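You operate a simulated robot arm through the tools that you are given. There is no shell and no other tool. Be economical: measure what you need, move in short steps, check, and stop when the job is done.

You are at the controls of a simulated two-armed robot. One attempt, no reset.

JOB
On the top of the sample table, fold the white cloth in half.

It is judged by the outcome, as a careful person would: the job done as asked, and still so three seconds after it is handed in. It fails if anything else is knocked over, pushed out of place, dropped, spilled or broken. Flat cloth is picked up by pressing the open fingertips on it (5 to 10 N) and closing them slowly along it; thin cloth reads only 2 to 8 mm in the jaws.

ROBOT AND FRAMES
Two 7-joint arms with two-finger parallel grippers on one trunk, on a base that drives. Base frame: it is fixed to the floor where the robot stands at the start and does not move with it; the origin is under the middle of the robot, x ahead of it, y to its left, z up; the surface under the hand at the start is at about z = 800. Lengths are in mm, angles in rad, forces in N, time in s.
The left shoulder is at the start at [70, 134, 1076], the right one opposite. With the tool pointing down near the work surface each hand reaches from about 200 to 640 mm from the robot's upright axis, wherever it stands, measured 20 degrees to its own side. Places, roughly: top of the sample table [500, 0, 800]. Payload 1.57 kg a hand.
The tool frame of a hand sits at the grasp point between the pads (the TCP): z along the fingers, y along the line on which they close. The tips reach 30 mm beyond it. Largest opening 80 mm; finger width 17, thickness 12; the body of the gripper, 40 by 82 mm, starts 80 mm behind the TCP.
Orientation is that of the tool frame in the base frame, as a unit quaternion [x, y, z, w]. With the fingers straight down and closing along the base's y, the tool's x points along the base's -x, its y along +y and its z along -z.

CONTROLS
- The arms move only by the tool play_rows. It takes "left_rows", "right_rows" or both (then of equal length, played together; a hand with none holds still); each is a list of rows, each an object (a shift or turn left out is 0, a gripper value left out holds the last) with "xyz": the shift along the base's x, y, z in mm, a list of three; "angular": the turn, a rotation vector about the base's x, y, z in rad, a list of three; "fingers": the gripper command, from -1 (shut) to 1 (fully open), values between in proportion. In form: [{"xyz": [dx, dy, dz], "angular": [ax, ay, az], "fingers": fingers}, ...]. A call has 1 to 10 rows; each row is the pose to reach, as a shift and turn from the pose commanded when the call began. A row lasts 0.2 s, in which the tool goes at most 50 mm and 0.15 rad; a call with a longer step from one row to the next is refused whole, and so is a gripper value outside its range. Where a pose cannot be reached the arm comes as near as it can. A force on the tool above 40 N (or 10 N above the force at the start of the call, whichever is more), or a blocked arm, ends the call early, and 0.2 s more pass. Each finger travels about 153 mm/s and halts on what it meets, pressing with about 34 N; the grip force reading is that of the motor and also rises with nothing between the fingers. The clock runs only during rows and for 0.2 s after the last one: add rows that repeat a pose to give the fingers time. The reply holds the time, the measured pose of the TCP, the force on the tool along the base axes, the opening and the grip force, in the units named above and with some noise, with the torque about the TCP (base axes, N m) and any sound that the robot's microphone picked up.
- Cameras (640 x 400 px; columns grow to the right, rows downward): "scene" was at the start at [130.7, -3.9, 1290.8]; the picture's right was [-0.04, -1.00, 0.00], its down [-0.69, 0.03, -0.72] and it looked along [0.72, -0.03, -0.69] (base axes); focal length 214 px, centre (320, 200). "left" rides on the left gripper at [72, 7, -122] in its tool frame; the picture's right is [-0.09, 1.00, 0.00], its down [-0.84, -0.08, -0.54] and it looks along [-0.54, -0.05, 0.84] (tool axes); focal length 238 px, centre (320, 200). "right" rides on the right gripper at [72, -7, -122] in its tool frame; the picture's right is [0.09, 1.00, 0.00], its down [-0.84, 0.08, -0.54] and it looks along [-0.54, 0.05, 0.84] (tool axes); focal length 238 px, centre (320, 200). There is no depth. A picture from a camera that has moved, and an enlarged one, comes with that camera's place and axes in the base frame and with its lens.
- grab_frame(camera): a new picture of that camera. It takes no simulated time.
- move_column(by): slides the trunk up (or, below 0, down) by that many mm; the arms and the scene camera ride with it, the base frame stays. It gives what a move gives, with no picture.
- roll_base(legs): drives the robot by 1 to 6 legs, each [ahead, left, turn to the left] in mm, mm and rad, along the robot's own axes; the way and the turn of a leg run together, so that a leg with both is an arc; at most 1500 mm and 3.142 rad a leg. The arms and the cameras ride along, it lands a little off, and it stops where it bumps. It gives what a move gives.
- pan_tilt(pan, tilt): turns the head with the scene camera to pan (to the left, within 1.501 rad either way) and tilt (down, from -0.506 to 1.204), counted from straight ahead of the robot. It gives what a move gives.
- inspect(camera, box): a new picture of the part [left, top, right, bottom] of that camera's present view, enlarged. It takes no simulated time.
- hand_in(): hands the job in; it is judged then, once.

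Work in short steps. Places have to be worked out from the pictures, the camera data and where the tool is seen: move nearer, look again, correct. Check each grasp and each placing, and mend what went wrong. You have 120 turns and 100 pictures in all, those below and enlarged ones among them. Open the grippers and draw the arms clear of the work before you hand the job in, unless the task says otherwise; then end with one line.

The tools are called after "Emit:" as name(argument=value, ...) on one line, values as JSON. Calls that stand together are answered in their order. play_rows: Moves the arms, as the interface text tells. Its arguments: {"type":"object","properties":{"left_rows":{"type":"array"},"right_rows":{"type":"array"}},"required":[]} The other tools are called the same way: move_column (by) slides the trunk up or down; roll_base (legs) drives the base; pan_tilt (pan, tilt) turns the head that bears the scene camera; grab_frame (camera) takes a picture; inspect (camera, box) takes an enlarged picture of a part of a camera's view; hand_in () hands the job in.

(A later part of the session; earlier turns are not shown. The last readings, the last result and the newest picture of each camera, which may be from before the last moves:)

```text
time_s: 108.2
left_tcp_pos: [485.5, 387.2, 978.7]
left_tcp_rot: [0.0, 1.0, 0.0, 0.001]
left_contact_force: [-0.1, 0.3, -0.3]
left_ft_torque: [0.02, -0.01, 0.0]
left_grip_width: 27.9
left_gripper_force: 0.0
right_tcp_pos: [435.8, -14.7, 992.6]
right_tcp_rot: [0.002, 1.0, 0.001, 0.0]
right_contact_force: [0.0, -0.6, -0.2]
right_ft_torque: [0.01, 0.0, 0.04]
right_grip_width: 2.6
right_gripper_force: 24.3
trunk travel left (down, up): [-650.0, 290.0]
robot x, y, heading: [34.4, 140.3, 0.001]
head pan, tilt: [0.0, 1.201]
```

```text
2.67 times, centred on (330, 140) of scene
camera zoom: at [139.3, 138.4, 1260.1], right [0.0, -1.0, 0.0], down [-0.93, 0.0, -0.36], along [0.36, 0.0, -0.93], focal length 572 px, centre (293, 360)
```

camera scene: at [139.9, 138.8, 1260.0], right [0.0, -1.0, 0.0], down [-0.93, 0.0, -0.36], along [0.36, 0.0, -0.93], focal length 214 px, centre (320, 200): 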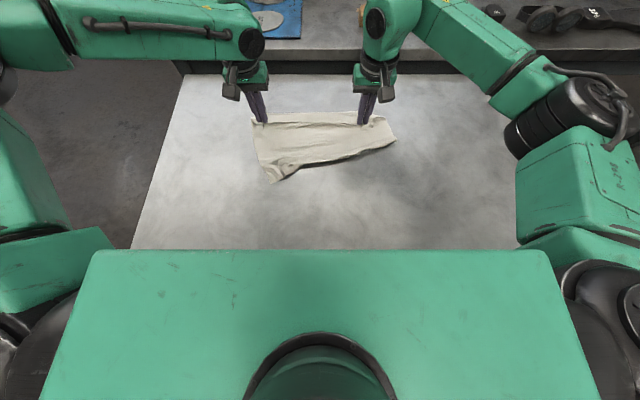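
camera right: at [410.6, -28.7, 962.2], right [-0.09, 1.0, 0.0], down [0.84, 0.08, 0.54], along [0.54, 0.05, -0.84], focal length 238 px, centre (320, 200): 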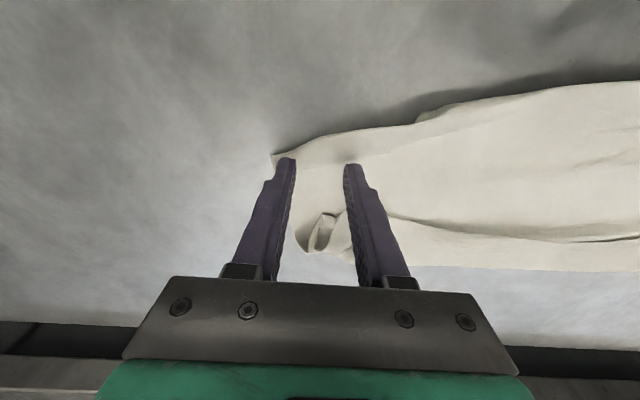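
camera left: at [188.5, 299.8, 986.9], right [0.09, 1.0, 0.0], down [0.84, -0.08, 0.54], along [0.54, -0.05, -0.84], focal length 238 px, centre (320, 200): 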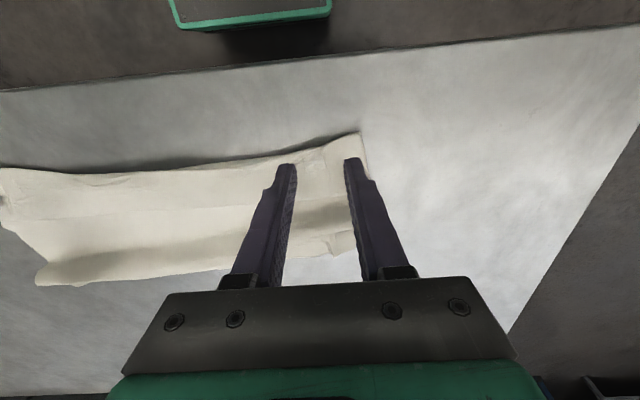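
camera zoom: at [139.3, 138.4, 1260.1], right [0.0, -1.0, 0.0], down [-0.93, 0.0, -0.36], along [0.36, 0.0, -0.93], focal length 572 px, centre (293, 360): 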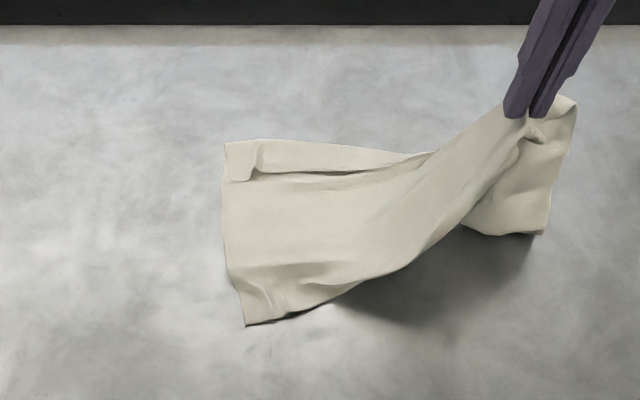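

The tucked panel has dropped free on the right. I'll trail it towards me by moving away while lowering, then release.

Emit:
play_rows(right_rows=[{"xyz": [15, 0, -6]}, {"xyz": [33, 0, -18]}, {"xyz": [52, 0, -34]}, {"xyz": [71, 0, -52]}, {"xyz": [89, 0, -72]}, {"xyz": [105, 0, -94]}, {"xyz": [117, 0, -116]}, {"xyz": [126, 0, -136]}, {"xyz": [132, 0, -153]}, {"xyz": [132, 0, -153]}])

Emit:
play_rows(right_rows=[{"xyz": [0, 0, 0], "fingers": -0.7}, {"xyz": [0, 0, 0], "fingers": -0.2}, {"xyz": [0, 0, 10]}, {"xyz": [0, 0, 35]}, {"xyz": [-5, -15, 70]}, {"xyz": [-15, -40, 100]}, {"xyz": [-30, -75, 120]}, {"xyz": [-50, -110, 130]}])

Emit:
inspect(camera="scene", box=[210, 70, 450, 210])

```text
time_s: 110.4
left_tcp_pos: [487.1, 388.4, 979.5]
left_tcp_rot: [-0.001, 1.0, -0.001, 0.001]
left_contact_force: [0.0, 0.1, -0.1]
left_ft_torque: [0.0, 0.03, 0.03]
left_grip_width: 28.0
left_gripper_force: 0.1
right_tcp_pos: [566.8, -16.3, 839.1]
right_tcp_rot: [0.0, 1.0, 0.001, -0.001]
right_contact_force: [-0.4, -0.6, -0.5]
right_ft_torque: [-0.02, 0.0, 0.0]
right_grip_width: 2.8
right_gripper_force: 24.2
trunk travel left (down, up): [-650.0, 290.0]
robot x, y, heading: [33.1, 140.1, -0.003]
head pan, tilt: [0.0, 1.201]
```

```text
time_s: 112.2
left_tcp_pos: [484.8, 386.4, 979.8]
left_tcp_rot: [-0.001, 1.0, 0.0, 0.002]
left_contact_force: [0.7, -0.7, 0.0]
left_ft_torque: [0.04, -0.02, -0.01]
left_grip_width: 27.9
left_gripper_force: 0.1
right_tcp_pos: [515.5, -126.9, 969.4]
right_tcp_rot: [0.0, 1.0, 0.0, 0.001]
right_contact_force: [-0.9, -0.8, -0.4]
right_ft_torque: [0.02, 0.02, 0.02]
right_grip_width: 32.0
right_gripper_force: 0.0
trunk travel left (down, up): [-650.0, 290.0]
robot x, y, heading: [31.9, 142.4, -0.003]
head pan, tilt: [0.0, 1.201]
```

```text
2.67 times, centred on (330, 140) of scene
camera zoom: at [137.9, 137.3, 1260.2], right [0.0, -1.0, 0.0], down [-0.93, 0.0, -0.36], along [0.36, 0.0, -0.93], focal length 572 px, centre (293, 360)
```

zoom: 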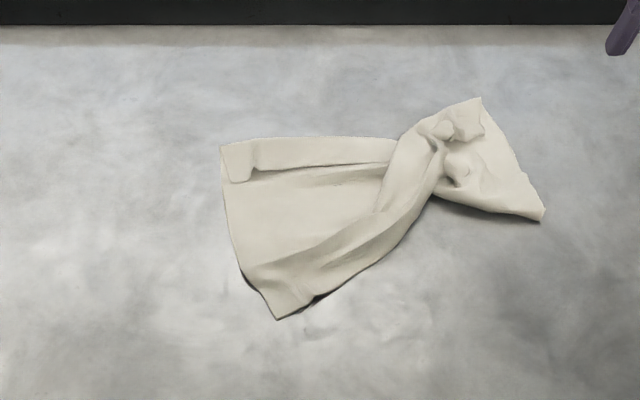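

The right half is twisted, but I can identify the true near corners: P1 at about (356,150) and P2 at about (461,-104). I'll pinch those two, stretch the near edge straight and hang the cloth from it. Moving hands over them now.

Emit:
play_rows(left_rows=[{"xyz": [-15, -37, -5], "fingers": -0.4}, {"xyz": [-30, -74, -15]}, {"xyz": [-45, -111, -30]}, {"xyz": [-60, -148, -50]}, {"xyz": [-75, -185, -70]}, {"xyz": [-90, -222, -90]}, {"xyz": [-102, -256, -105]}, {"xyz": [-102, -256, -115]}, {"xyz": [-102, -256, -115]}], right_rows=[{"xyz": [-6, 8, -15], "fingers": -0.4}, {"xyz": [-12, 16, -30]}, {"xyz": [-18, 24, -45]}, {"xyz": [-24, 34, -60]}, {"xyz": [-30, 44, -75]}, {"xyz": [-36, 54, -90]}, {"xyz": [-36, 54, -104]}, {"xyz": [-36, 54, -104]}, {"xyz": [-36, 54, -104]}])

Emit:
grab_frame(camera="left")

Emit:
grab_frame(camera="right")

```text
time_s: 114.2
left_tcp_pos: [379.2, 168.9, 879.5]
left_tcp_rot: [0.0, 1.0, -0.001, 0.001]
left_contact_force: [0.5, -0.2, 0.4]
left_ft_torque: [0.03, -0.01, 0.0]
left_grip_width: 23.9
left_gripper_force: 0.0
left hand out of reach, approached as far as the arm can: row 6, 7, 8, 9
right_tcp_pos: [480.0, -73.1, 866.0]
right_tcp_rot: [0.0, 1.0, 0.001, 0.0]
right_contact_force: [0.0, -0.4, 0.6]
right_ft_torque: [-0.02, 0.0, -0.03]
right_grip_width: 23.7
right_gripper_force: 0.1
trunk travel left (down, up): [-650.0, 290.0]
robot x, y, heading: [32.9, 138.2, -0.004]
head pan, tilt: [0.0, 1.201]
```

```text
24 pictures are left
camera left: at [306.0, 176.6, 1000.7], right [0.09, 1.0, 0.0], down [0.83, -0.08, 0.55], along [0.54, -0.05, -0.84], focal length 238 px, centre (320, 200)
```

left: 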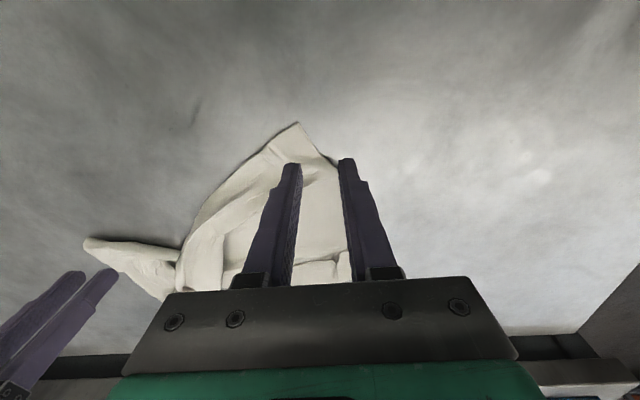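

```text
23 pictures are left
camera right: at [407.6, -78.0, 987.7], right [-0.09, 1.0, 0.0], down [0.84, 0.08, 0.54], along [0.54, 0.05, -0.84], focal length 238 px, centre (320, 200)
```

right: 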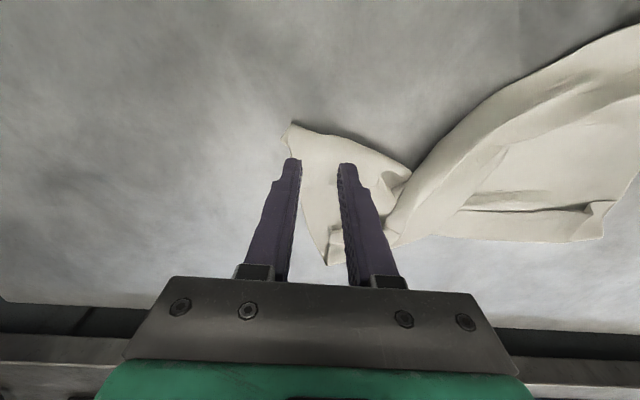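

The left hand can't reach far enough right, so I'll move the base 45 mm right and then correct both hands to their pinch points.

Emit:
roll_base(legs=[[0, -45, 0]])

```text
time_s: 115.1
left_tcp_pos: [378.5, 125.9, 878.7]
left_tcp_rot: [0.0, 1.0, -0.001, 0.002]
left_contact_force: [-0.3, 0.6, -0.2]
left_ft_torque: [-0.01, 0.0, 0.01]
left_grip_width: 24.0
left_gripper_force: 0.0
right_tcp_pos: [480.5, -115.5, 866.4]
right_tcp_rot: [0.0, 1.0, -0.001, 0.0]
right_contact_force: [-0.2, 0.1, -0.8]
right_ft_torque: [0.02, 0.0, 0.03]
right_grip_width: 23.9
right_gripper_force: 0.0
trunk travel left (down, up): [-650.0, 290.0]
robot x, y, heading: [34.4, 95.7, 0.001]
head pan, tilt: [0.0, 1.201]
```

Emit:
play_rows(left_rows=[{"xyz": [3, 4, -10]}, {"xyz": [6, 8, -25]}, {"xyz": [6, 8, -38]}, {"xyz": [6, 8, -45]}, {"xyz": [6, 8, -45]}], right_rows=[{"xyz": [0, 25, 0]}, {"xyz": [0, 50, -8]}, {"xyz": [0, 50, -20]}, {"xyz": [0, 50, -32]}, {"xyz": [0, 50, -32]}])

```text
time_s: 116.3
left_tcp_pos: [381.3, 139.6, 834.9]
left_tcp_rot: [0.0, 1.0, -0.001, 0.003]
left_contact_force: [-1.0, 0.6, 1.1]
left_ft_torque: [-0.01, 0.0, -0.01]
left_grip_width: 23.9
left_gripper_force: 0.0
left hand out of reach, approached as far as the arm can: row 3, 4, 5
right_tcp_pos: [480.2, -68.8, 833.1]
right_tcp_rot: [0.0, 1.0, 0.001, 0.001]
right_contact_force: [0.4, -0.2, 2.6]
right_ft_torque: [-0.01, 0.02, 0.03]
right_grip_width: 23.5
right_gripper_force: 0.0
trunk travel left (down, up): [-650.0, 290.0]
robot x, y, heading: [35.2, 93.1, -0.002]
head pan, tilt: [0.0, 1.201]
```

Left stops about 6 mm too far out. I'll raise a touch, nudge the base right 10 mm, and come down again.

Emit:
play_rows(left_rows=[{"xyz": [0, 0, 8]}], right_rows=[{"xyz": [0, 0, 8]}])

Emit:
roll_base(legs=[[3, -10, 0]])

Emit:
play_rows(left_rows=[{"xyz": [0, 0, -5]}, {"xyz": [0, 0, -9.5]}, {"xyz": [0, 0, -9.5]}], right_rows=[{"xyz": [0, 13, -5]}, {"xyz": [0, 13, -9]}, {"xyz": [0, 13, -9]}])

```text
time_s: 116.7
left_tcp_pos: [381.7, 139.9, 845.0]
left_tcp_rot: [0.0, 1.0, -0.001, 0.002]
left_contact_force: [-0.2, 1.0, -0.1]
left_ft_torque: [-0.02, 0.04, -0.01]
left_grip_width: 23.9
left_gripper_force: 0.0
right_tcp_pos: [479.8, -67.0, 841.4]
right_tcp_rot: [0.0, 1.0, 0.001, 0.001]
right_contact_force: [-0.6, -0.2, 0.3]
right_ft_torque: [-0.01, -0.01, 0.01]
right_grip_width: 24.0
right_gripper_force: 0.1
trunk travel left (down, up): [-650.0, 290.0]
robot x, y, heading: [31.1, 90.3, 0.001]
head pan, tilt: [0.0, 1.201]
```

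```text
time_s: 117.5
left_tcp_pos: [385.7, 130.1, 845.6]
left_tcp_rot: [0.0, 1.0, -0.002, 0.002]
left_contact_force: [-0.6, -0.3, -0.1]
left_ft_torque: [-0.01, 0.02, 0.0]
left_grip_width: 24.0
left_gripper_force: 0.0
right_tcp_pos: [481.8, -76.4, 841.0]
right_tcp_rot: [0.0, 1.0, -0.001, 0.0]
right_contact_force: [0.2, 0.2, -0.7]
right_ft_torque: [-0.01, 0.0, 0.02]
right_grip_width: 24.2
right_gripper_force: 0.0
trunk travel left (down, up): [-650.0, 290.0]
robot x, y, heading: [40.9, 84.5, 0.005]
head pan, tilt: [0.0, 1.201]
```

```text
time_s: 118.2
left_tcp_pos: [385.9, 130.5, 836.5]
left_tcp_rot: [0.0, 1.0, -0.001, 0.002]
left_contact_force: [0.0, -0.5, -0.1]
left_ft_torque: [0.01, 0.01, 0.02]
left_grip_width: 23.8
left_gripper_force: 0.1
right_tcp_pos: [482.0, -62.5, 833.7]
right_tcp_rot: [0.0, 1.0, 0.002, 0.001]
right_contact_force: [-0.1, 0.2, 2.2]
right_ft_torque: [-0.01, -0.01, 0.01]
right_grip_width: 23.9
right_gripper_force: 0.1
trunk travel left (down, up): [-650.0, 290.0]
robot x, y, heading: [40.9, 85.0, 0.001]
head pan, tilt: [0.0, 1.201]
```

Now press in small steps: left 5 mm further, right 1.5 mm.

Emit:
play_rows(left_rows=[{"xyz": [0, 0, -2.5]}, {"xyz": [0, 0, -4.5]}, {"xyz": [0, 0, -4.5]}], right_rows=[{"xyz": [0, 0, -1]}, {"xyz": [0, 0, -1.5]}, {"xyz": [0, 0, -1.5]}])

```text
time_s: 119.0
left_tcp_pos: [385.8, 130.5, 831.5]
left_tcp_rot: [0.0, 1.0, -0.003, 0.003]
left_contact_force: [-0.5, -0.2, 1.9]
left_ft_torque: [-0.02, 0.04, 0.01]
left_grip_width: 24.3
left_gripper_force: 0.0
right_tcp_pos: [482.2, -63.6, 832.2]
right_tcp_rot: [0.0, 1.0, 0.001, 0.002]
right_contact_force: [2.3, -0.8, 13.9]
right_ft_torque: [-0.18, -0.01, 0.0]
right_grip_width: 23.7
right_gripper_force: 0.0
trunk travel left (down, up): [-650.0, 290.0]
robot x, y, heading: [37.4, 85.3, -0.004]
head pan, tilt: [0.0, 1.201]
```

Emit:
play_rows(left_rows=[{"xyz": [0, 0, -1]}, {"xyz": [0, 0, -1.2], "fingers": -0.48}, {"xyz": [0, 0, -1.2], "fingers": -0.56}, {"xyz": [0, 0, -1.2], "fingers": -0.64}, {"xyz": [0, 0, -1.2], "fingers": -0.72}, {"xyz": [0, 0, -1.2], "fingers": -0.8}, {"xyz": [0, 0, -1.2], "fingers": -0.88}, {"xyz": [0, 0, -1.2], "fingers": -0.95}, {"xyz": [0, 0, -1.2], "fingers": -1}, {"xyz": [0, 0, -1.2], "fingers": -1}], right_rows=[{"xyz": [0, 0, 0.5]}, {"xyz": [0, 0, 0.5], "fingers": -0.48}, {"xyz": [0, 0, 0.5], "fingers": -0.56}, {"xyz": [0, 0, 0.5], "fingers": -0.64}, {"xyz": [0, 0, 0.5], "fingers": -0.72}, {"xyz": [0, 0, 0.5], "fingers": -0.8}, {"xyz": [0, 0, 0.5], "fingers": -0.88}, {"xyz": [0, 0, 0.5], "fingers": -0.95}, {"xyz": [0, 0, 0.5], "fingers": -1}, {"xyz": [0, 0, 0.5], "fingers": -1}])

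```text
time_s: 121.2
left_tcp_pos: [383.7, 131.7, 831.7]
left_tcp_rot: [0.0, 1.0, -0.002, 0.003]
left_contact_force: [1.1, -0.7, 17.1]
left_ft_torque: [0.01, 0.0, 0.01]
left_grip_width: 2.1
left_gripper_force: 23.9
right_tcp_pos: [481.0, -63.7, 832.7]
right_tcp_rot: [-0.001, 1.0, 0.001, 0.001]
right_contact_force: [0.6, 0.3, 5.6]
right_ft_torque: [0.0, 0.03, -0.03]
right_grip_width: 3.7
right_gripper_force: 25.2
trunk travel left (down, up): [-650.0, 290.0]
robot x, y, heading: [38.9, 81.3, 0.001]
head pan, tilt: [0.0, 1.201]
```

Both hold (2.1 and 3.7 mm). I'll lift while spreading the hands apart and levelling them, stopping on any notable tension.

Emit:
play_rows(left_rows=[{"xyz": [4, 6, 22]}, {"xyz": [9, 12, 46]}, {"xyz": [14, 20, 70]}, {"xyz": [19, 28, 94]}, {"xyz": [24, 36, 118]}, {"xyz": [29, 42, 142]}, {"xyz": [34, 48, 166]}, {"xyz": [39, 52, 190]}, {"xyz": [44, 55, 215]}, {"xyz": [48, 55, 240]}], right_rows=[{"xyz": [-5, -2, 22]}, {"xyz": [-10, -4, 46]}, {"xyz": [-15, -7, 70]}, {"xyz": [-20, -10, 94]}, {"xyz": [-25, -13, 118]}, {"xyz": [-30, -16, 142]}, {"xyz": [-35, -19, 166]}, {"xyz": [-40, -22, 190]}, {"xyz": [-45, -24, 215]}, {"xyz": [-48, -25, 240]}])

Emit:
inspect(camera="scene", box=[200, 10, 480, 180])

```text
time_s: 123.5
left_tcp_pos: [433.8, 185.8, 1068.9]
left_tcp_rot: [0.001, 1.0, -0.001, 0.002]
left_contact_force: [0.5, 0.1, -0.6]
left_ft_torque: [-0.01, 0.02, 0.01]
left_grip_width: 1.8
left_gripper_force: 23.0
right_tcp_pos: [432.7, -86.8, 1072.7]
right_tcp_rot: [0.001, 1.0, 0.001, 0.001]
right_contact_force: [-0.5, -0.1, 0.3]
right_ft_torque: [0.04, -0.01, -0.04]
right_grip_width: 3.6
right_gripper_force: 24.4
trunk travel left (down, up): [-650.0, 290.0]
robot x, y, heading: [36.2, 88.5, -0.002]
head pan, tilt: [0.0, 1.201]
```

```text
2.29 times, centred on (340, 95) of scene
camera zoom: at [141.5, 84.1, 1260.1], right [0.0, -1.0, 0.0], down [-0.93, 0.0, -0.36], along [0.36, 0.0, -0.93], focal length 490 px, centre (274, 440)
```

zoom: 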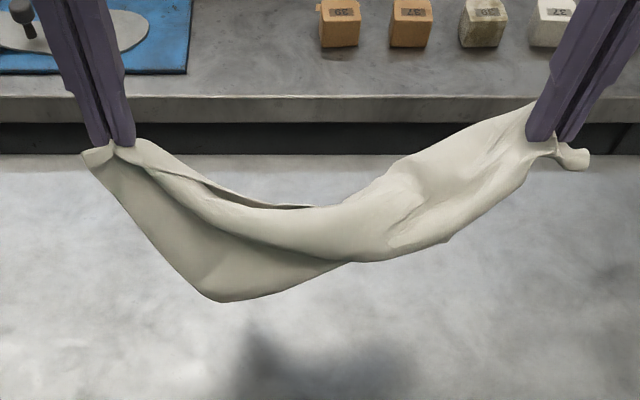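

It sags, so I'll spread further to stretch it and look again.

Emit:
play_rows(left_rows=[{"xyz": [0, 10, 0]}, {"xyz": [0, 20, 0]}, {"xyz": [0, 28, 0]}, {"xyz": [0, 36, 0]}, {"xyz": [0, 36, 0]}], right_rows=[{"xyz": [0, -10, 0]}, {"xyz": [0, -20, 0]}, {"xyz": [0, -28, 0]}, {"xyz": [0, -36, 0]}, {"xyz": [0, -36, 0]}])

Emit:
inspect(camera="scene", box=[190, 10, 490, 200])

```text
time_s: 124.7
left_tcp_pos: [433.5, 219.6, 1068.0]
left_tcp_rot: [0.0, 1.0, -0.001, 0.002]
left_contact_force: [0.0, -1.1, -0.3]
left_ft_torque: [-0.03, 0.01, 0.05]
left_grip_width: 2.1
left_gripper_force: 23.8
right_tcp_pos: [434.6, -124.6, 1072.0]
right_tcp_rot: [0.0, 1.0, 0.001, 0.0]
right_contact_force: [-0.4, 1.6, 0.3]
right_ft_torque: [0.08, -0.04, 0.06]
right_grip_width: 3.8
right_gripper_force: 24.5
trunk travel left (down, up): [-650.0, 290.0]
robot x, y, heading: [40.6, 80.7, -0.002]
head pan, tilt: [0.0, 1.201]
```

```text
2.11 times, centred on (340, 105) of scene
camera zoom: at [142.3, 83.7, 1260.1], right [0.0, -1.0, 0.0], down [-0.93, 0.0, -0.36], along [0.36, 0.0, -0.93], focal length 452 px, centre (278, 400)
```

zoom: 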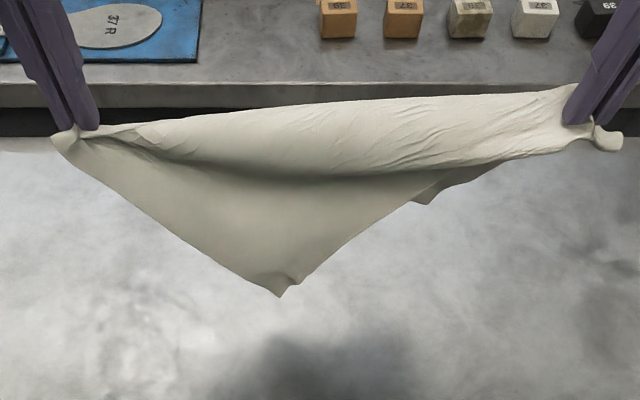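

Now the geometry is clear: the hands hold the cloth along its diagonal, near-left to far-right, with one triangle hanging in front and the other behind. I'll lower it like a tent, biasing the front triangle towards me and the rear one away, so it opens flat.

Emit:
play_rows(left_rows=[{"xyz": [12, 0, -15]}, {"xyz": [25, 0, -30]}, {"xyz": [38, 0, -45]}, {"xyz": [48, 0, -60]}, {"xyz": [52, 0, -75]}, {"xyz": [48, 0, -90]}, {"xyz": [40, 0, -105]}, {"xyz": [32, 0, -120]}, {"xyz": [24, 0, -135]}, {"xyz": [16, 0, -150]}], right_rows=[{"xyz": [12, 0, -15]}, {"xyz": [25, 0, -30]}, {"xyz": [38, 0, -45]}, {"xyz": [48, 0, -60]}, {"xyz": [52, 0, -75]}, {"xyz": [48, 0, -90]}, {"xyz": [40, 0, -105]}, {"xyz": [32, 0, -120]}, {"xyz": [24, 0, -135]}, {"xyz": [16, 0, -150]}])

Emit:
play_rows(left_rows=[{"xyz": [-6, 0, -12]}, {"xyz": [-12, 0, -24]}, {"xyz": [-18, 0, -36]}, {"xyz": [-22, 0, -48]}, {"xyz": [-24, 0, -60]}, {"xyz": [-24, 0, -72]}, {"xyz": [-24, 0, -80]}, {"xyz": [-24, 0, -80]}], right_rows=[{"xyz": [-6, 0, -12]}, {"xyz": [-12, 0, -24]}, {"xyz": [-18, 0, -36]}, {"xyz": [-22, 0, -48]}, {"xyz": [-24, 0, -60]}, {"xyz": [-24, 0, -72]}, {"xyz": [-24, 0, -82]}, {"xyz": [-24, 0, -82]}])

Emit:
inspect(camera="scene", box=[190, 50, 490, 220])

```text
time_s: 126.8
left_tcp_pos: [447.6, 220.6, 920.5]
left_tcp_rot: [0.0, 1.0, -0.001, 0.002]
left_contact_force: [1.3, -0.9, -0.7]
left_ft_torque: [-0.02, -0.02, -0.01]
left_grip_width: 2.0
left_gripper_force: 23.2
right_tcp_pos: [450.0, -125.1, 921.0]
right_tcp_rot: [0.0, 1.0, 0.001, 0.002]
right_contact_force: [0.4, 0.1, -0.2]
right_ft_torque: [0.04, -0.03, 0.01]
right_grip_width: 3.4
right_gripper_force: 24.3
trunk travel left (down, up): [-650.0, 290.0]
robot x, y, heading: [36.5, 82.4, -0.003]
head pan, tilt: [0.0, 1.201]
```

```text
time_s: 128.7
left_tcp_pos: [425.7, 220.8, 839.9]
left_tcp_rot: [0.0, 1.0, -0.001, 0.001]
left_contact_force: [0.3, -0.4, 0.4]
left_ft_torque: [0.0, 0.0, -0.02]
left_grip_width: 2.0
left_gripper_force: 23.8
right_tcp_pos: [425.9, -124.1, 839.0]
right_tcp_rot: [0.0, 1.0, 0.001, 0.001]
right_contact_force: [0.0, 0.5, 0.0]
right_ft_torque: [0.02, 0.01, 0.0]
right_grip_width: 3.6
right_gripper_force: 24.8
trunk travel left (down, up): [-650.0, 290.0]
robot x, y, heading: [37.1, 82.9, 0.001]
head pan, tilt: [0.0, 1.201]
```

```text
2.13 times, centred on (340, 135) of scene
camera zoom: at [141.9, 83.7, 1260.1], right [0.0, -1.0, 0.0], down [-0.93, 0.0, -0.36], along [0.36, 0.0, -0.93], focal length 458 px, centre (277, 339)
```

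zoom: 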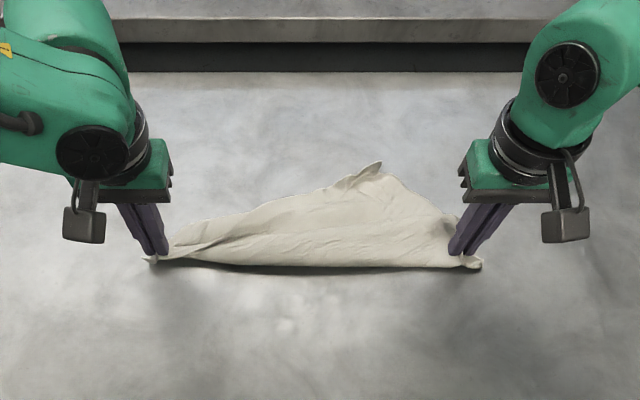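

Both triangles went to the far side, but that exposes the apex P2 at about (556,-46), the other end of the near edge that the left hand holds. I'll keep the left grip, release the right, and move it over P2.

Emit:
play_rows(right_rows=[{"xyz": [0, 0, -6]}, {"xyz": [0, 0, -6], "fingers": -0.7}, {"xyz": [0, 0, -6], "fingers": -0.4}, {"xyz": [0, 0, 10]}, {"xyz": [0, 0, 40]}, {"xyz": [30, 18, 50]}, {"xyz": [60, 36, 50]}, {"xyz": [90, 54, 50]}, {"xyz": [115, 74, 45]}, {"xyz": [115, 74, 35]}])

Emit:
grab_frame(camera="right")

```text
time_s: 130.8
left_tcp_pos: [424.7, 221.1, 840.7]
left_tcp_rot: [0.0, 1.0, -0.001, 0.002]
left_contact_force: [-0.3, 0.6, -0.3]
left_ft_torque: [0.02, -0.05, -0.03]
left_grip_width: 1.8
left_gripper_force: 23.3
right_tcp_pos: [540.7, -50.5, 874.8]
right_tcp_rot: [0.0, 1.0, 0.001, 0.001]
right_contact_force: [-0.5, -0.1, -0.6]
right_ft_torque: [0.05, 0.01, -0.01]
right_grip_width: 24.1
right_gripper_force: 0.2
trunk travel left (down, up): [-650.0, 290.0]
robot x, y, heading: [41.1, 86.5, 0.002]
head pan, tilt: [0.0, 1.201]
```

```text
19 pictures are left
camera right: at [468.5, -56.6, 997.0], right [-0.09, 1.0, 0.0], down [0.84, 0.08, 0.54], along [0.54, 0.05, -0.84], focal length 238 px, centre (320, 200)
```

right: 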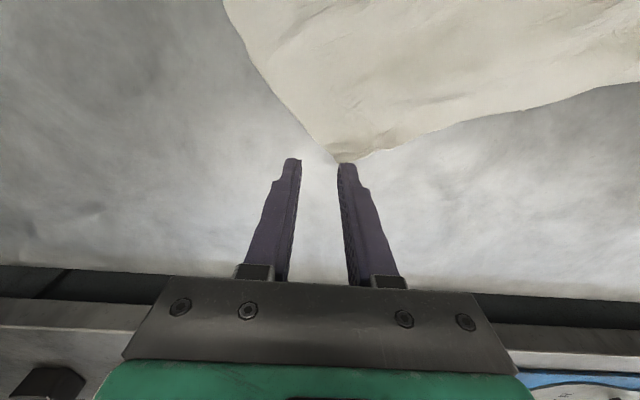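

The apex is at (554,-26), with its edge running back towards the left hand. I'll pinch just inside it at (526,-4).

Emit:
play_rows(right_rows=[{"xyz": [-8, 23, 0]}, {"xyz": [-15, 46, -5]}, {"xyz": [-15, 46, -22]}, {"xyz": [-15, 46, -37]}, {"xyz": [-15, 46, -41]}, {"xyz": [-15, 46, -41]}])

```text
time_s: 132.2
left_tcp_pos: [426.6, 220.7, 841.3]
left_tcp_rot: [0.001, 1.0, -0.001, 0.001]
left_contact_force: [0.5, -0.7, 0.2]
left_ft_torque: [-0.01, -0.02, -0.02]
left_grip_width: 2.2
left_gripper_force: 23.8
right_tcp_pos: [528.0, -5.2, 833.6]
right_tcp_rot: [0.0, 1.0, 0.001, 0.0]
right_contact_force: [-0.4, 1.0, 0.9]
right_ft_torque: [-0.01, 0.01, 0.0]
right_grip_width: 23.9
right_gripper_force: 0.0
trunk travel left (down, up): [-650.0, 290.0]
robot x, y, heading: [35.9, 82.0, 0.003]
head pan, tilt: [0.0, 1.201]
```

Emit:
play_rows(right_rows=[{"xyz": [0, 0, -1]}, {"xyz": [0, 0, -1.6], "fingers": -0.48}, {"xyz": [0, 0, -1.6], "fingers": -0.56}, {"xyz": [0, 0, -1.6], "fingers": -0.64}, {"xyz": [0, 0, -1.6], "fingers": -0.72}, {"xyz": [0, 0, -1.6], "fingers": -0.8}, {"xyz": [0, 0, -1.6], "fingers": -0.88}, {"xyz": [0, 0, -1.6], "fingers": -0.95}, {"xyz": [0, 0, -1.6], "fingers": -1}, {"xyz": [0, 0, -1.6], "fingers": -1}])

```text
time_s: 134.4
left_tcp_pos: [426.0, 220.6, 841.2]
left_tcp_rot: [0.0, 1.0, -0.001, 0.001]
left_contact_force: [0.4, -0.3, -0.3]
left_ft_torque: [0.0, -0.02, 0.0]
left_grip_width: 1.9
left_gripper_force: 23.3
right_tcp_pos: [526.6, -3.9, 831.9]
right_tcp_rot: [0.0, 1.0, 0.001, 0.002]
right_contact_force: [0.0, 0.6, 1.2]
right_ft_torque: [0.03, 0.01, 0.03]
right_grip_width: 2.6
right_gripper_force: 24.0
trunk travel left (down, up): [-650.0, 290.0]
robot x, y, heading: [38.4, 83.8, -0.003]
head pan, tilt: [0.0, 1.201]
```

Single-layer grip (2.6 mm). I'll lift both hands, levelling and spreading to about 290 mm apart.

Emit:
play_rows(left_rows=[{"xyz": [0, 0, 22]}, {"xyz": [2, 0, 47]}, {"xyz": [4, 2, 72]}, {"xyz": [6, 4, 97]}, {"xyz": [8, 6, 122]}, {"xyz": [10, 8, 147]}, {"xyz": [12, 10, 172]}, {"xyz": [14, 10, 197]}, {"xyz": [14, 10, 222]}, {"xyz": [14, 10, 247]}], right_rows=[{"xyz": [-4, 0, 25]}, {"xyz": [-12, -4, 50]}, {"xyz": [-20, -9, 75]}, {"xyz": [-29, -15, 102]}, {"xyz": [-38, -21, 128]}, {"xyz": [-48, -28, 154]}, {"xyz": [-58, -35, 180]}, {"xyz": [-68, -42, 206]}, {"xyz": [-78, -48, 231]}, {"xyz": [-86, -54, 256]}])

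Emit:
inspect(camera="scene", box=[190, 10, 490, 200])

```text
time_s: 136.7
left_tcp_pos: [438.9, 227.5, 1086.9]
left_tcp_rot: [0.001, 1.0, -0.005, 0.004]
left_contact_force: [-0.2, -35.7, -0.4]
left_ft_torque: [-1.1, -0.04, 0.1]
left_grip_width: 3.4
left_gripper_force: 24.6
right_tcp_pos: [438.1, -57.5, 1088.8]
right_tcp_rot: [-0.002, 1.0, 0.004, 0.003]
right_contact_force: [0.2, 36.3, -0.6]
right_ft_torque: [1.08, -0.04, -0.15]
right_grip_width: 3.1
right_gripper_force: 24.1
trunk travel left (down, up): [-650.0, 290.0]
robot x, y, heading: [37.5, 80.9, -0.001]
head pan, tilt: [0.0, 1.201]
```

```text
2.11 times, centred on (340, 105) of scene
camera zoom: at [140.7, 83.4, 1260.2], right [0.0, -1.0, 0.0], down [-0.93, 0.0, -0.36], along [0.36, 0.0, -0.93], focal length 452 px, centre (278, 400)
```

zoom: 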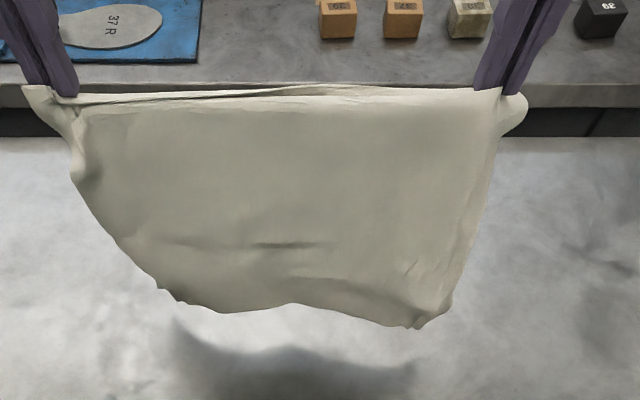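

That's an excellent hang, nearly flat and with the full near edge held, but the tension is high (36 N). I'll relax it, raise slightly and back the base off for room.

Emit:
play_rows(left_rows=[{"xyz": [0, -4, 0]}, {"xyz": [0, -6, 8]}, {"xyz": [0, -6, 16]}, {"xyz": [0, -6, 16]}], right_rows=[{"xyz": [0, 4, 0]}, {"xyz": [0, 6, 8]}, {"xyz": [0, 6, 16]}, {"xyz": [0, 6, 16]}])

Emit:
roll_base(legs=[[-85, 0, 0]])

Emit:
inspect(camera="scene", box=[190, 10, 490, 200])

```text
time_s: 137.7
left_tcp_pos: [440.0, 223.8, 1103.1]
left_tcp_rot: [0.0, 1.0, -0.001, 0.002]
left_contact_force: [0.7, -18.6, -0.1]
left_ft_torque: [-0.57, 0.01, 0.07]
left_grip_width: 2.2
left_gripper_force: 23.1
right_tcp_pos: [441.3, -53.4, 1101.9]
right_tcp_rot: [0.0, 1.0, 0.001, 0.0]
right_contact_force: [-0.1, 19.0, 0.0]
right_ft_torque: [0.57, 0.0, -0.11]
right_grip_width: 2.7
right_gripper_force: 24.0
trunk travel left (down, up): [-650.0, 290.0]
robot x, y, heading: [37.0, 82.6, -0.002]
head pan, tilt: [0.0, 1.201]
```

```text
time_s: 138.7
left_tcp_pos: [356.6, 224.3, 1102.7]
left_tcp_rot: [0.0, 1.0, -0.002, 0.002]
left_contact_force: [-0.1, -18.1, 0.0]
left_ft_torque: [-0.59, 0.0, 0.06]
left_grip_width: 2.1
left_gripper_force: 23.9
right_tcp_pos: [357.2, -54.1, 1101.8]
right_tcp_rot: [0.002, 1.0, 0.0, 0.0]
right_contact_force: [-0.4, 18.7, -1.0]
right_ft_torque: [0.59, -0.03, -0.05]
right_grip_width: 2.8
right_gripper_force: 23.0
trunk travel left (down, up): [-650.0, 290.0]
robot x, y, heading: [-45.0, 84.4, 0.001]
head pan, tilt: [0.0, 1.201]
```

```text
2.11 times, centred on (340, 105) of scene
camera zoom: at [58.6, 83.6, 1259.9], right [0.0, -1.0, 0.0], down [-0.93, 0.0, -0.36], along [0.36, 0.0, -0.93], focal length 452 px, centre (278, 400)
```

zoom: 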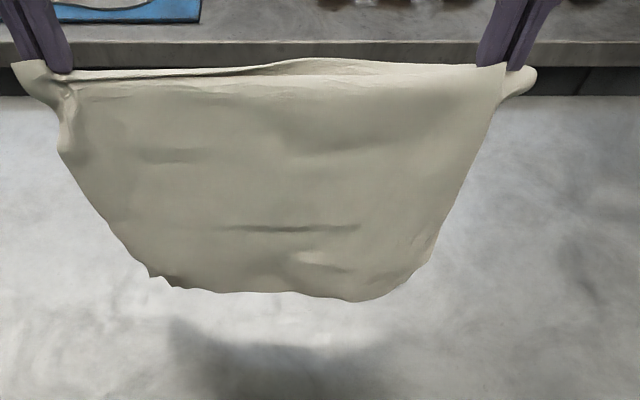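

Full length is hanging, with the bottom edge just above the table. I'll relax a little more and trail the lower half onto the table by moving away and down.

Emit:
play_rows(left_rows=[{"xyz": [0, -3, -12]}, {"xyz": [4, -4, -24]}, {"xyz": [14, -4, -34]}, {"xyz": [26, -4, -44]}, {"xyz": [38, -4, -56]}, {"xyz": [52, -4, -70]}, {"xyz": [66, -4, -86]}, {"xyz": [80, -4, -104]}, {"xyz": [92, -4, -122]}, {"xyz": [102, -4, -140]}], right_rows=[{"xyz": [0, 3, -12]}, {"xyz": [4, 4, -24]}, {"xyz": [14, 4, -34]}, {"xyz": [26, 4, -44]}, {"xyz": [38, 4, -56]}, {"xyz": [52, 4, -70]}, {"xyz": [66, 4, -86]}, {"xyz": [80, 4, -104]}, {"xyz": [92, 4, -122]}, {"xyz": [102, 4, -140]}])

Emit:
inspect(camera="scene", box=[190, 30, 490, 220])

```text
time_s: 140.9
left_tcp_pos: [457.9, 220.8, 961.0]
left_tcp_rot: [0.001, 1.0, -0.001, 0.001]
left_contact_force: [-0.3, -6.6, 0.3]
left_ft_torque: [-0.19, 0.03, 0.01]
left_grip_width: 1.9
left_gripper_force: 23.4
right_tcp_pos: [459.9, -50.2, 961.3]
right_tcp_rot: [0.0, 1.0, 0.001, 0.0]
right_contact_force: [0.2, 6.3, -0.1]
right_ft_torque: [0.22, -0.01, -0.02]
right_grip_width: 2.8
right_gripper_force: 24.1
trunk travel left (down, up): [-650.0, 290.0]
robot x, y, heading: [-47.6, 85.4, -0.0]
head pan, tilt: [0.0, 1.201]
```

```text
2.11 times, centred on (340, 125) of scene
camera zoom: at [58.7, 83.8, 1260.0], right [0.0, -1.0, 0.0], down [-0.93, 0.0, -0.36], along [0.36, 0.0, -0.93], focal length 452 px, centre (278, 358)
```

zoom: 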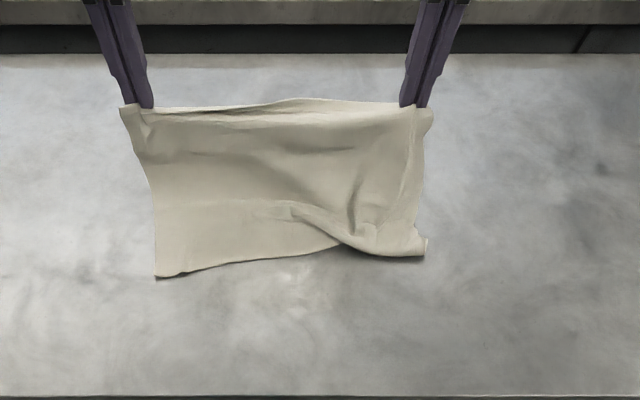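

The lower half is trailing well; only the right lower corner is slightly tucked. I'll drag 60 mm further with the base to straighten it.

Emit:
roll_base(legs=[[65, 0, 0]])

Emit:
inspect(camera="scene", box=[190, 50, 490, 240])

```text
time_s: 141.9
left_tcp_pos: [520.4, 219.4, 962.9]
left_tcp_rot: [0.001, 1.0, -0.002, 0.002]
left_contact_force: [-0.2, -7.0, 0.2]
left_ft_torque: [-0.19, 0.04, 0.02]
left_grip_width: 1.9
left_gripper_force: 23.4
right_tcp_pos: [523.6, -49.2, 963.7]
right_tcp_rot: [0.0, 1.0, 0.0, 0.0]
right_contact_force: [0.4, 6.1, -0.7]
right_ft_torque: [0.18, -0.01, -0.01]
right_grip_width: 2.5
right_gripper_force: 24.2
trunk travel left (down, up): [-650.0, 290.0]
robot x, y, heading: [20.1, 81.4, -0.004]
head pan, tilt: [0.0, 1.201]
```

```text
2.11 times, centred on (340, 145) of scene
camera zoom: at [120.8, 83.7, 1260.2], right [0.0, -1.0, 0.0], down [-0.93, 0.0, -0.36], along [0.36, 0.0, -0.93], focal length 452 px, centre (278, 316)
```

zoom: 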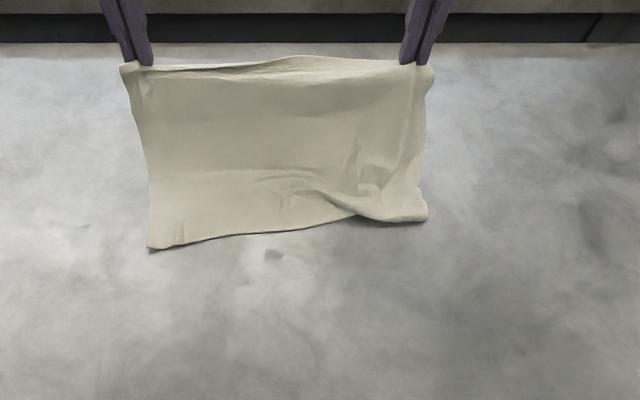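

A small tuck remains at the right lower corner. I'll raise only the right hand so the corner drops free, then trail it down again.

Emit:
play_rows(right_rows=[{"xyz": [-6, 0, 25]}, {"xyz": [-16, 0, 50]}, {"xyz": [-28, 0, 75]}, {"xyz": [-40, 0, 98]}, {"xyz": [-52, 0, 118]}, {"xyz": [-60, 0, 130]}, {"xyz": [-60, 0, 132]}, {"xyz": [-60, 0, 132]}, {"xyz": [-58, 0, 120]}, {"xyz": [-50, 0, 108]}])

Emit:
play_rows(right_rows=[{"xyz": [10, 0, -8]}, {"xyz": [20, 0, -18]}, {"xyz": [30, 0, -30]}, {"xyz": [39, 0, -44]}, {"xyz": [46, 0, -60]}, {"xyz": [50, 0, -76]}, {"xyz": [52, 0, -92]}, {"xyz": [52, 0, -108]}, {"xyz": [52, 0, -108]}])

Emit:
inspect(camera="scene", box=[190, 50, 490, 240])

```text
time_s: 143.0
left_tcp_pos: [519.2, 212.3, 966.7]
left_tcp_rot: [0.005, 1.0, -0.011, 0.006]
left_contact_force: [-4.3, -23.6, 10.7]
left_ft_torque: [-0.86, 0.16, 0.0]
left_grip_width: 2.4
left_gripper_force: 23.5
right_tcp_pos: [477.3, -45.5, 1066.3]
right_tcp_rot: [-0.005, 1.0, 0.005, 0.003]
right_contact_force: [4.3, 22.3, -10.4]
right_ft_torque: [0.63, -0.19, -0.16]
right_grip_width: 3.1
right_gripper_force: 24.5
trunk travel left (down, up): [-650.0, 290.0]
robot x, y, heading: [20.0, 84.4, -0.004]
head pan, tilt: [0.0, 1.201]
stopped in row 5 (left hand): the force on the tool passed its limit at 43 N (the readings are from after the stop); the commanded pose is now the measured one
```

```text
time_s: 145.0
left_tcp_pos: [520.5, 215.6, 965.0]
left_tcp_rot: [0.004, 1.0, -0.008, 0.005]
left_contact_force: [0.0, -0.8, -0.3]
left_ft_torque: [-0.02, -0.03, -0.03]
left_grip_width: 2.1
left_gripper_force: 23.4
right_tcp_pos: [529.0, -47.4, 959.2]
right_tcp_rot: [-0.003, 1.0, 0.003, 0.002]
right_contact_force: [-0.2, -0.1, -0.2]
right_ft_torque: [0.02, 0.0, 0.03]
right_grip_width: 2.6
right_gripper_force: 24.4
trunk travel left (down, up): [-650.0, 290.0]
robot x, y, heading: [16.8, 85.6, -0.001]
head pan, tilt: [0.0, 1.201]
```

```text
2.11 times, centred on (340, 145) of scene
camera zoom: at [121.9, 83.8, 1260.1], right [0.0, -1.0, 0.0], down [-0.93, 0.0, -0.36], along [0.36, 0.0, -0.93], focal length 452 px, centre (278, 316)
```

zoom: 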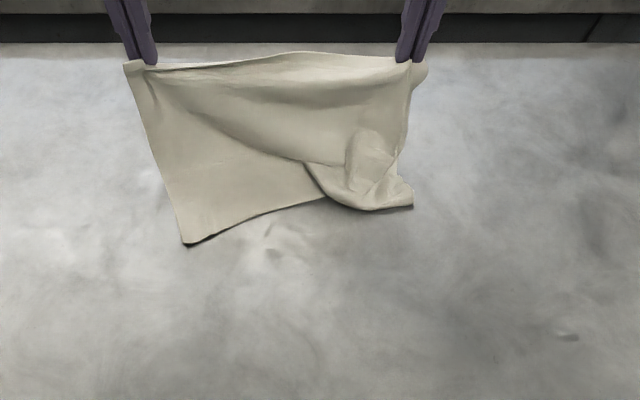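

The right corner tucked more. I'll lift both to a full hang again, shake gently to free the corner, and re-lay.

Emit:
play_rows(left_rows=[{"xyz": [-4, 4, 20]}, {"xyz": [-10, 4, 42]}, {"xyz": [-16, 4, 66]}, {"xyz": [-24, 4, 90]}, {"xyz": [-34, 4, 114]}, {"xyz": [-44, 4, 138]}, {"xyz": [-54, 4, 160]}, {"xyz": [-60, 4, 170]}, {"xyz": [-60, 4, 170]}], right_rows=[{"xyz": [-4, 0, 20]}, {"xyz": [-10, 0, 42]}, {"xyz": [-16, 0, 66]}, {"xyz": [-24, 0, 92]}, {"xyz": [-34, 0, 117]}, {"xyz": [-46, 0, 142]}, {"xyz": [-58, 0, 166]}, {"xyz": [-67, 0, 177]}, {"xyz": [-67, 0, 177]}])

Emit:
play_rows(left_rows=[{"xyz": [-30, 0, 0]}, {"xyz": [0, 0, 10]}, {"xyz": [-30, 0, 0]}, {"xyz": [0, 0, 10]}, {"xyz": [-30, 0, 0]}, {"xyz": [0, 0, 10]}, {"xyz": [-10, 0, 5]}, {"xyz": [-10, 0, 5]}, {"xyz": [-10, 0, 5]}, {"xyz": [-10, 0, 5]}], right_rows=[{"xyz": [-30, 0, 0]}, {"xyz": [0, 0, 10]}, {"xyz": [-30, 0, 0]}, {"xyz": [0, 0, 10]}, {"xyz": [-30, 0, 0]}, {"xyz": [0, 0, 10]}, {"xyz": [-10, 0, 5]}, {"xyz": [-10, 0, 5]}, {"xyz": [-10, 0, 5]}, {"xyz": [-10, 0, 5]}])

Emit:
roll_base(legs=[[-100, 0, 0]])

Emit:
inspect(camera="scene", box=[190, 10, 490, 200])

```text
time_s: 147.0
left_tcp_pos: [462.3, 219.2, 1135.8]
left_tcp_rot: [0.004, 1.0, -0.007, 0.003]
left_contact_force: [-0.2, -2.3, 0.0]
left_ft_torque: [-0.09, -0.02, -0.03]
left_grip_width: 2.2
left_gripper_force: 23.6
right_tcp_pos: [464.4, -48.2, 1136.7]
right_tcp_rot: [-0.003, 1.0, 0.003, 0.002]
right_contact_force: [0.2, 2.8, 0.4]
right_ft_torque: [0.06, -0.04, 0.01]
right_grip_width: 2.7
right_gripper_force: 24.1
trunk travel left (down, up): [-650.0, 290.0]
robot x, y, heading: [14.6, 82.4, 0.002]
head pan, tilt: [0.0, 1.201]
```

```text
time_s: 149.2
left_tcp_pos: [450.1, 219.5, 1141.0]
left_tcp_rot: [0.003, 1.0, -0.008, 0.004]
left_contact_force: [-0.9, -3.6, -0.1]
left_ft_torque: [-0.1, -0.02, 0.02]
left_grip_width: 1.8
left_gripper_force: 23.6
right_tcp_pos: [453.3, -48.0, 1139.0]
right_tcp_rot: [-0.003, 1.0, 0.003, 0.003]
right_contact_force: [-0.7, 3.7, -0.5]
right_ft_torque: [0.08, -0.02, -0.01]
right_grip_width: 2.6
right_gripper_force: 23.9
trunk travel left (down, up): [-650.0, 290.0]
robot x, y, heading: [13.7, 84.7, -0.003]
head pan, tilt: [0.0, 1.201]
```

```text
time_s: 150.4
left_tcp_pos: [351.6, 219.7, 1138.6]
left_tcp_rot: [0.004, 1.0, -0.007, 0.003]
left_contact_force: [0.1, -2.5, 1.0]
left_ft_torque: [-0.11, -0.03, -0.02]
left_grip_width: 2.3
left_gripper_force: 23.7
right_tcp_pos: [354.5, -48.7, 1138.5]
right_tcp_rot: [-0.003, 1.0, 0.003, 0.002]
right_contact_force: [-0.2, 3.1, -0.6]
right_ft_torque: [0.08, 0.0, -0.05]
right_grip_width: 2.7
right_gripper_force: 23.6
trunk travel left (down, up): [-650.0, 290.0]
robot x, y, heading: [-80.0, 82.4, -0.003]
head pan, tilt: [0.0, 1.201]
```

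```text
2.11 times, centred on (340, 105) of scene
camera zoom: at [24.0, 83.7, 1260.0], right [0.0, -1.0, 0.0], down [-0.93, 0.0, -0.36], along [0.36, 0.0, -0.93], focal length 452 px, centre (278, 400)
```

zoom: 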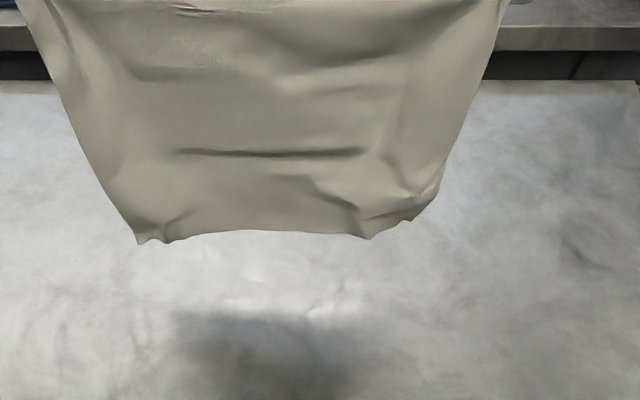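

The right lower corner is folded behind. I'll give stronger shakes to flick it open.

Emit:
play_rows(left_rows=[{"xyz": [0, 0, -45]}, {"xyz": [0, 0, 0]}, {"xyz": [0, 0, -45]}, {"xyz": [0, 0, 0]}, {"xyz": [45, 0, 0]}, {"xyz": [0, 0, 0]}, {"xyz": [45, 0, 0]}, {"xyz": [0, 0, 0]}, {"xyz": [45, 0, 0]}, {"xyz": [0, 0, 0]}], right_rows=[{"xyz": [0, 0, -45]}, {"xyz": [0, 0, 0]}, {"xyz": [0, 0, -45]}, {"xyz": [0, 0, 0]}, {"xyz": [45, 0, 0]}, {"xyz": [0, 0, 0]}, {"xyz": [45, 0, 0]}, {"xyz": [0, 0, 0]}, {"xyz": [45, 0, 0]}, {"xyz": [0, 0, 0]}])

Emit:
inspect(camera="scene", box=[190, 10, 490, 200])

```text
time_s: 152.6
left_tcp_pos: [346.6, 217.7, 1143.2]
left_tcp_rot: [0.003, 1.0, -0.006, 0.006]
left_contact_force: [-0.5, -2.2, -0.1]
left_ft_torque: [-0.06, -0.09, 0.02]
left_grip_width: 1.9
left_gripper_force: 23.8
left hand out of reach, approached as far as the arm can: row 5, 7, 9
right_tcp_pos: [351.3, -47.3, 1142.1]
right_tcp_rot: [-0.002, 1.0, 0.004, 0.004]
right_contact_force: [-0.2, 2.1, -0.9]
right_ft_torque: [0.04, -0.08, -0.03]
right_grip_width: 2.8
right_gripper_force: 24.0
trunk travel left (down, up): [-650.0, 290.0]
robot x, y, heading: [-77.0, 85.3, 0.003]
head pan, tilt: [0.0, 1.201]
```

```text
2.11 times, centred on (340, 105) of scene
camera zoom: at [18.9, 82.6, 1260.5], right [0.0, -1.0, 0.0], down [-0.93, 0.0, -0.37], along [0.37, 0.0, -0.93], focal length 452 px, centre (278, 400)
```

zoom: 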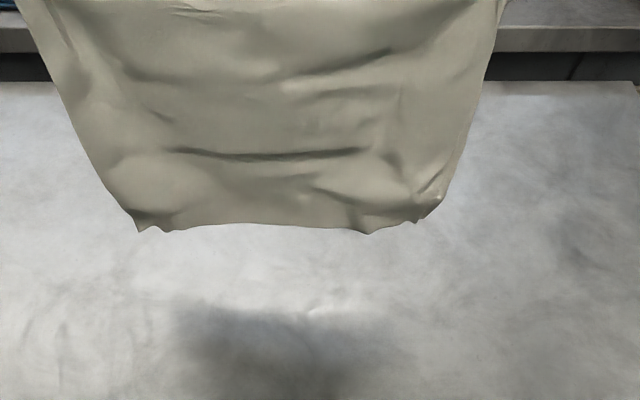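

Much better: the bottom edge is nearly straight. I'll lower to touch and trail the lower half on by moving away, then drag with the base.

Emit:
play_rows(left_rows=[{"xyz": [0, 0, -22]}, {"xyz": [0, 0, -44]}, {"xyz": [2, 0, -64]}, {"xyz": [8, 0, -80]}, {"xyz": [17, 0, -94]}, {"xyz": [28, 0, -107]}, {"xyz": [40, 0, -120]}, {"xyz": [53, 0, -134]}, {"xyz": [66, 0, -148]}, {"xyz": [78, 0, -162]}], right_rows=[{"xyz": [0, 0, -22]}, {"xyz": [0, 0, -44]}, {"xyz": [2, 0, -64]}, {"xyz": [8, 0, -80]}, {"xyz": [17, 0, -94]}, {"xyz": [28, 0, -107]}, {"xyz": [40, 0, -120]}, {"xyz": [53, 0, -134]}, {"xyz": [66, 0, -148]}, {"xyz": [78, 0, -162]}])

Emit:
roll_base(legs=[[70, 0, 0]])

Emit:
inspect(camera="scene", box=[190, 40, 490, 230])

```text
time_s: 154.8
left_tcp_pos: [429.4, 219.4, 976.6]
left_tcp_rot: [0.004, 1.0, -0.007, 0.003]
left_contact_force: [0.4, -2.0, 0.1]
left_ft_torque: [-0.07, 0.03, 0.0]
left_grip_width: 1.7
left_gripper_force: 23.7
right_tcp_pos: [433.3, -46.8, 976.5]
right_tcp_rot: [-0.003, 1.0, 0.003, 0.002]
right_contact_force: [0.9, 1.9, -0.5]
right_ft_torque: [0.07, -0.02, -0.01]
right_grip_width: 2.7
right_gripper_force: 23.7
trunk travel left (down, up): [-650.0, 290.0]
robot x, y, heading: [-84.2, 85.7, -0.001]
head pan, tilt: [0.0, 1.201]
```

```text
time_s: 155.8
left_tcp_pos: [497.6, 219.5, 978.7]
left_tcp_rot: [0.003, 1.0, -0.007, 0.005]
left_contact_force: [0.7, -1.4, -0.7]
left_ft_torque: [-0.07, 0.0, -0.01]
left_grip_width: 2.1
left_gripper_force: 23.6
right_tcp_pos: [500.8, -47.0, 978.4]
right_tcp_rot: [-0.002, 1.0, 0.004, 0.003]
right_contact_force: [0.6, 1.3, 0.5]
right_ft_torque: [0.07, -0.02, -0.01]
right_grip_width: 2.5
right_gripper_force: 23.8
trunk travel left (down, up): [-650.0, 290.0]
robot x, y, heading: [-13.1, 84.2, 0.004]
head pan, tilt: [0.0, 1.201]
```

```text
2.11 times, centred on (340, 135) of scene
camera zoom: at [91.8, 83.8, 1260.2], right [0.0, -1.0, 0.0], down [-0.93, 0.0, -0.36], along [0.36, 0.0, -0.93], focal length 452 px, centre (278, 337)
```

zoom: 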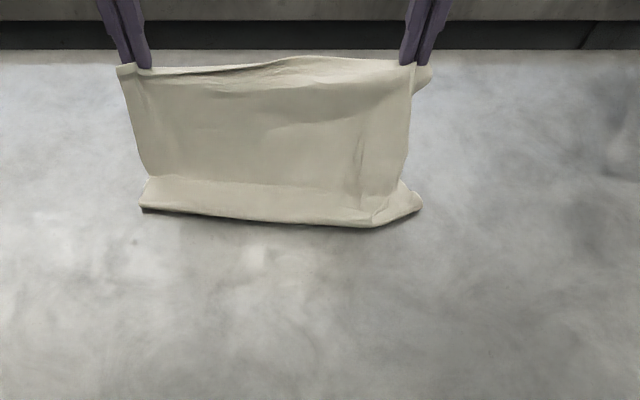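

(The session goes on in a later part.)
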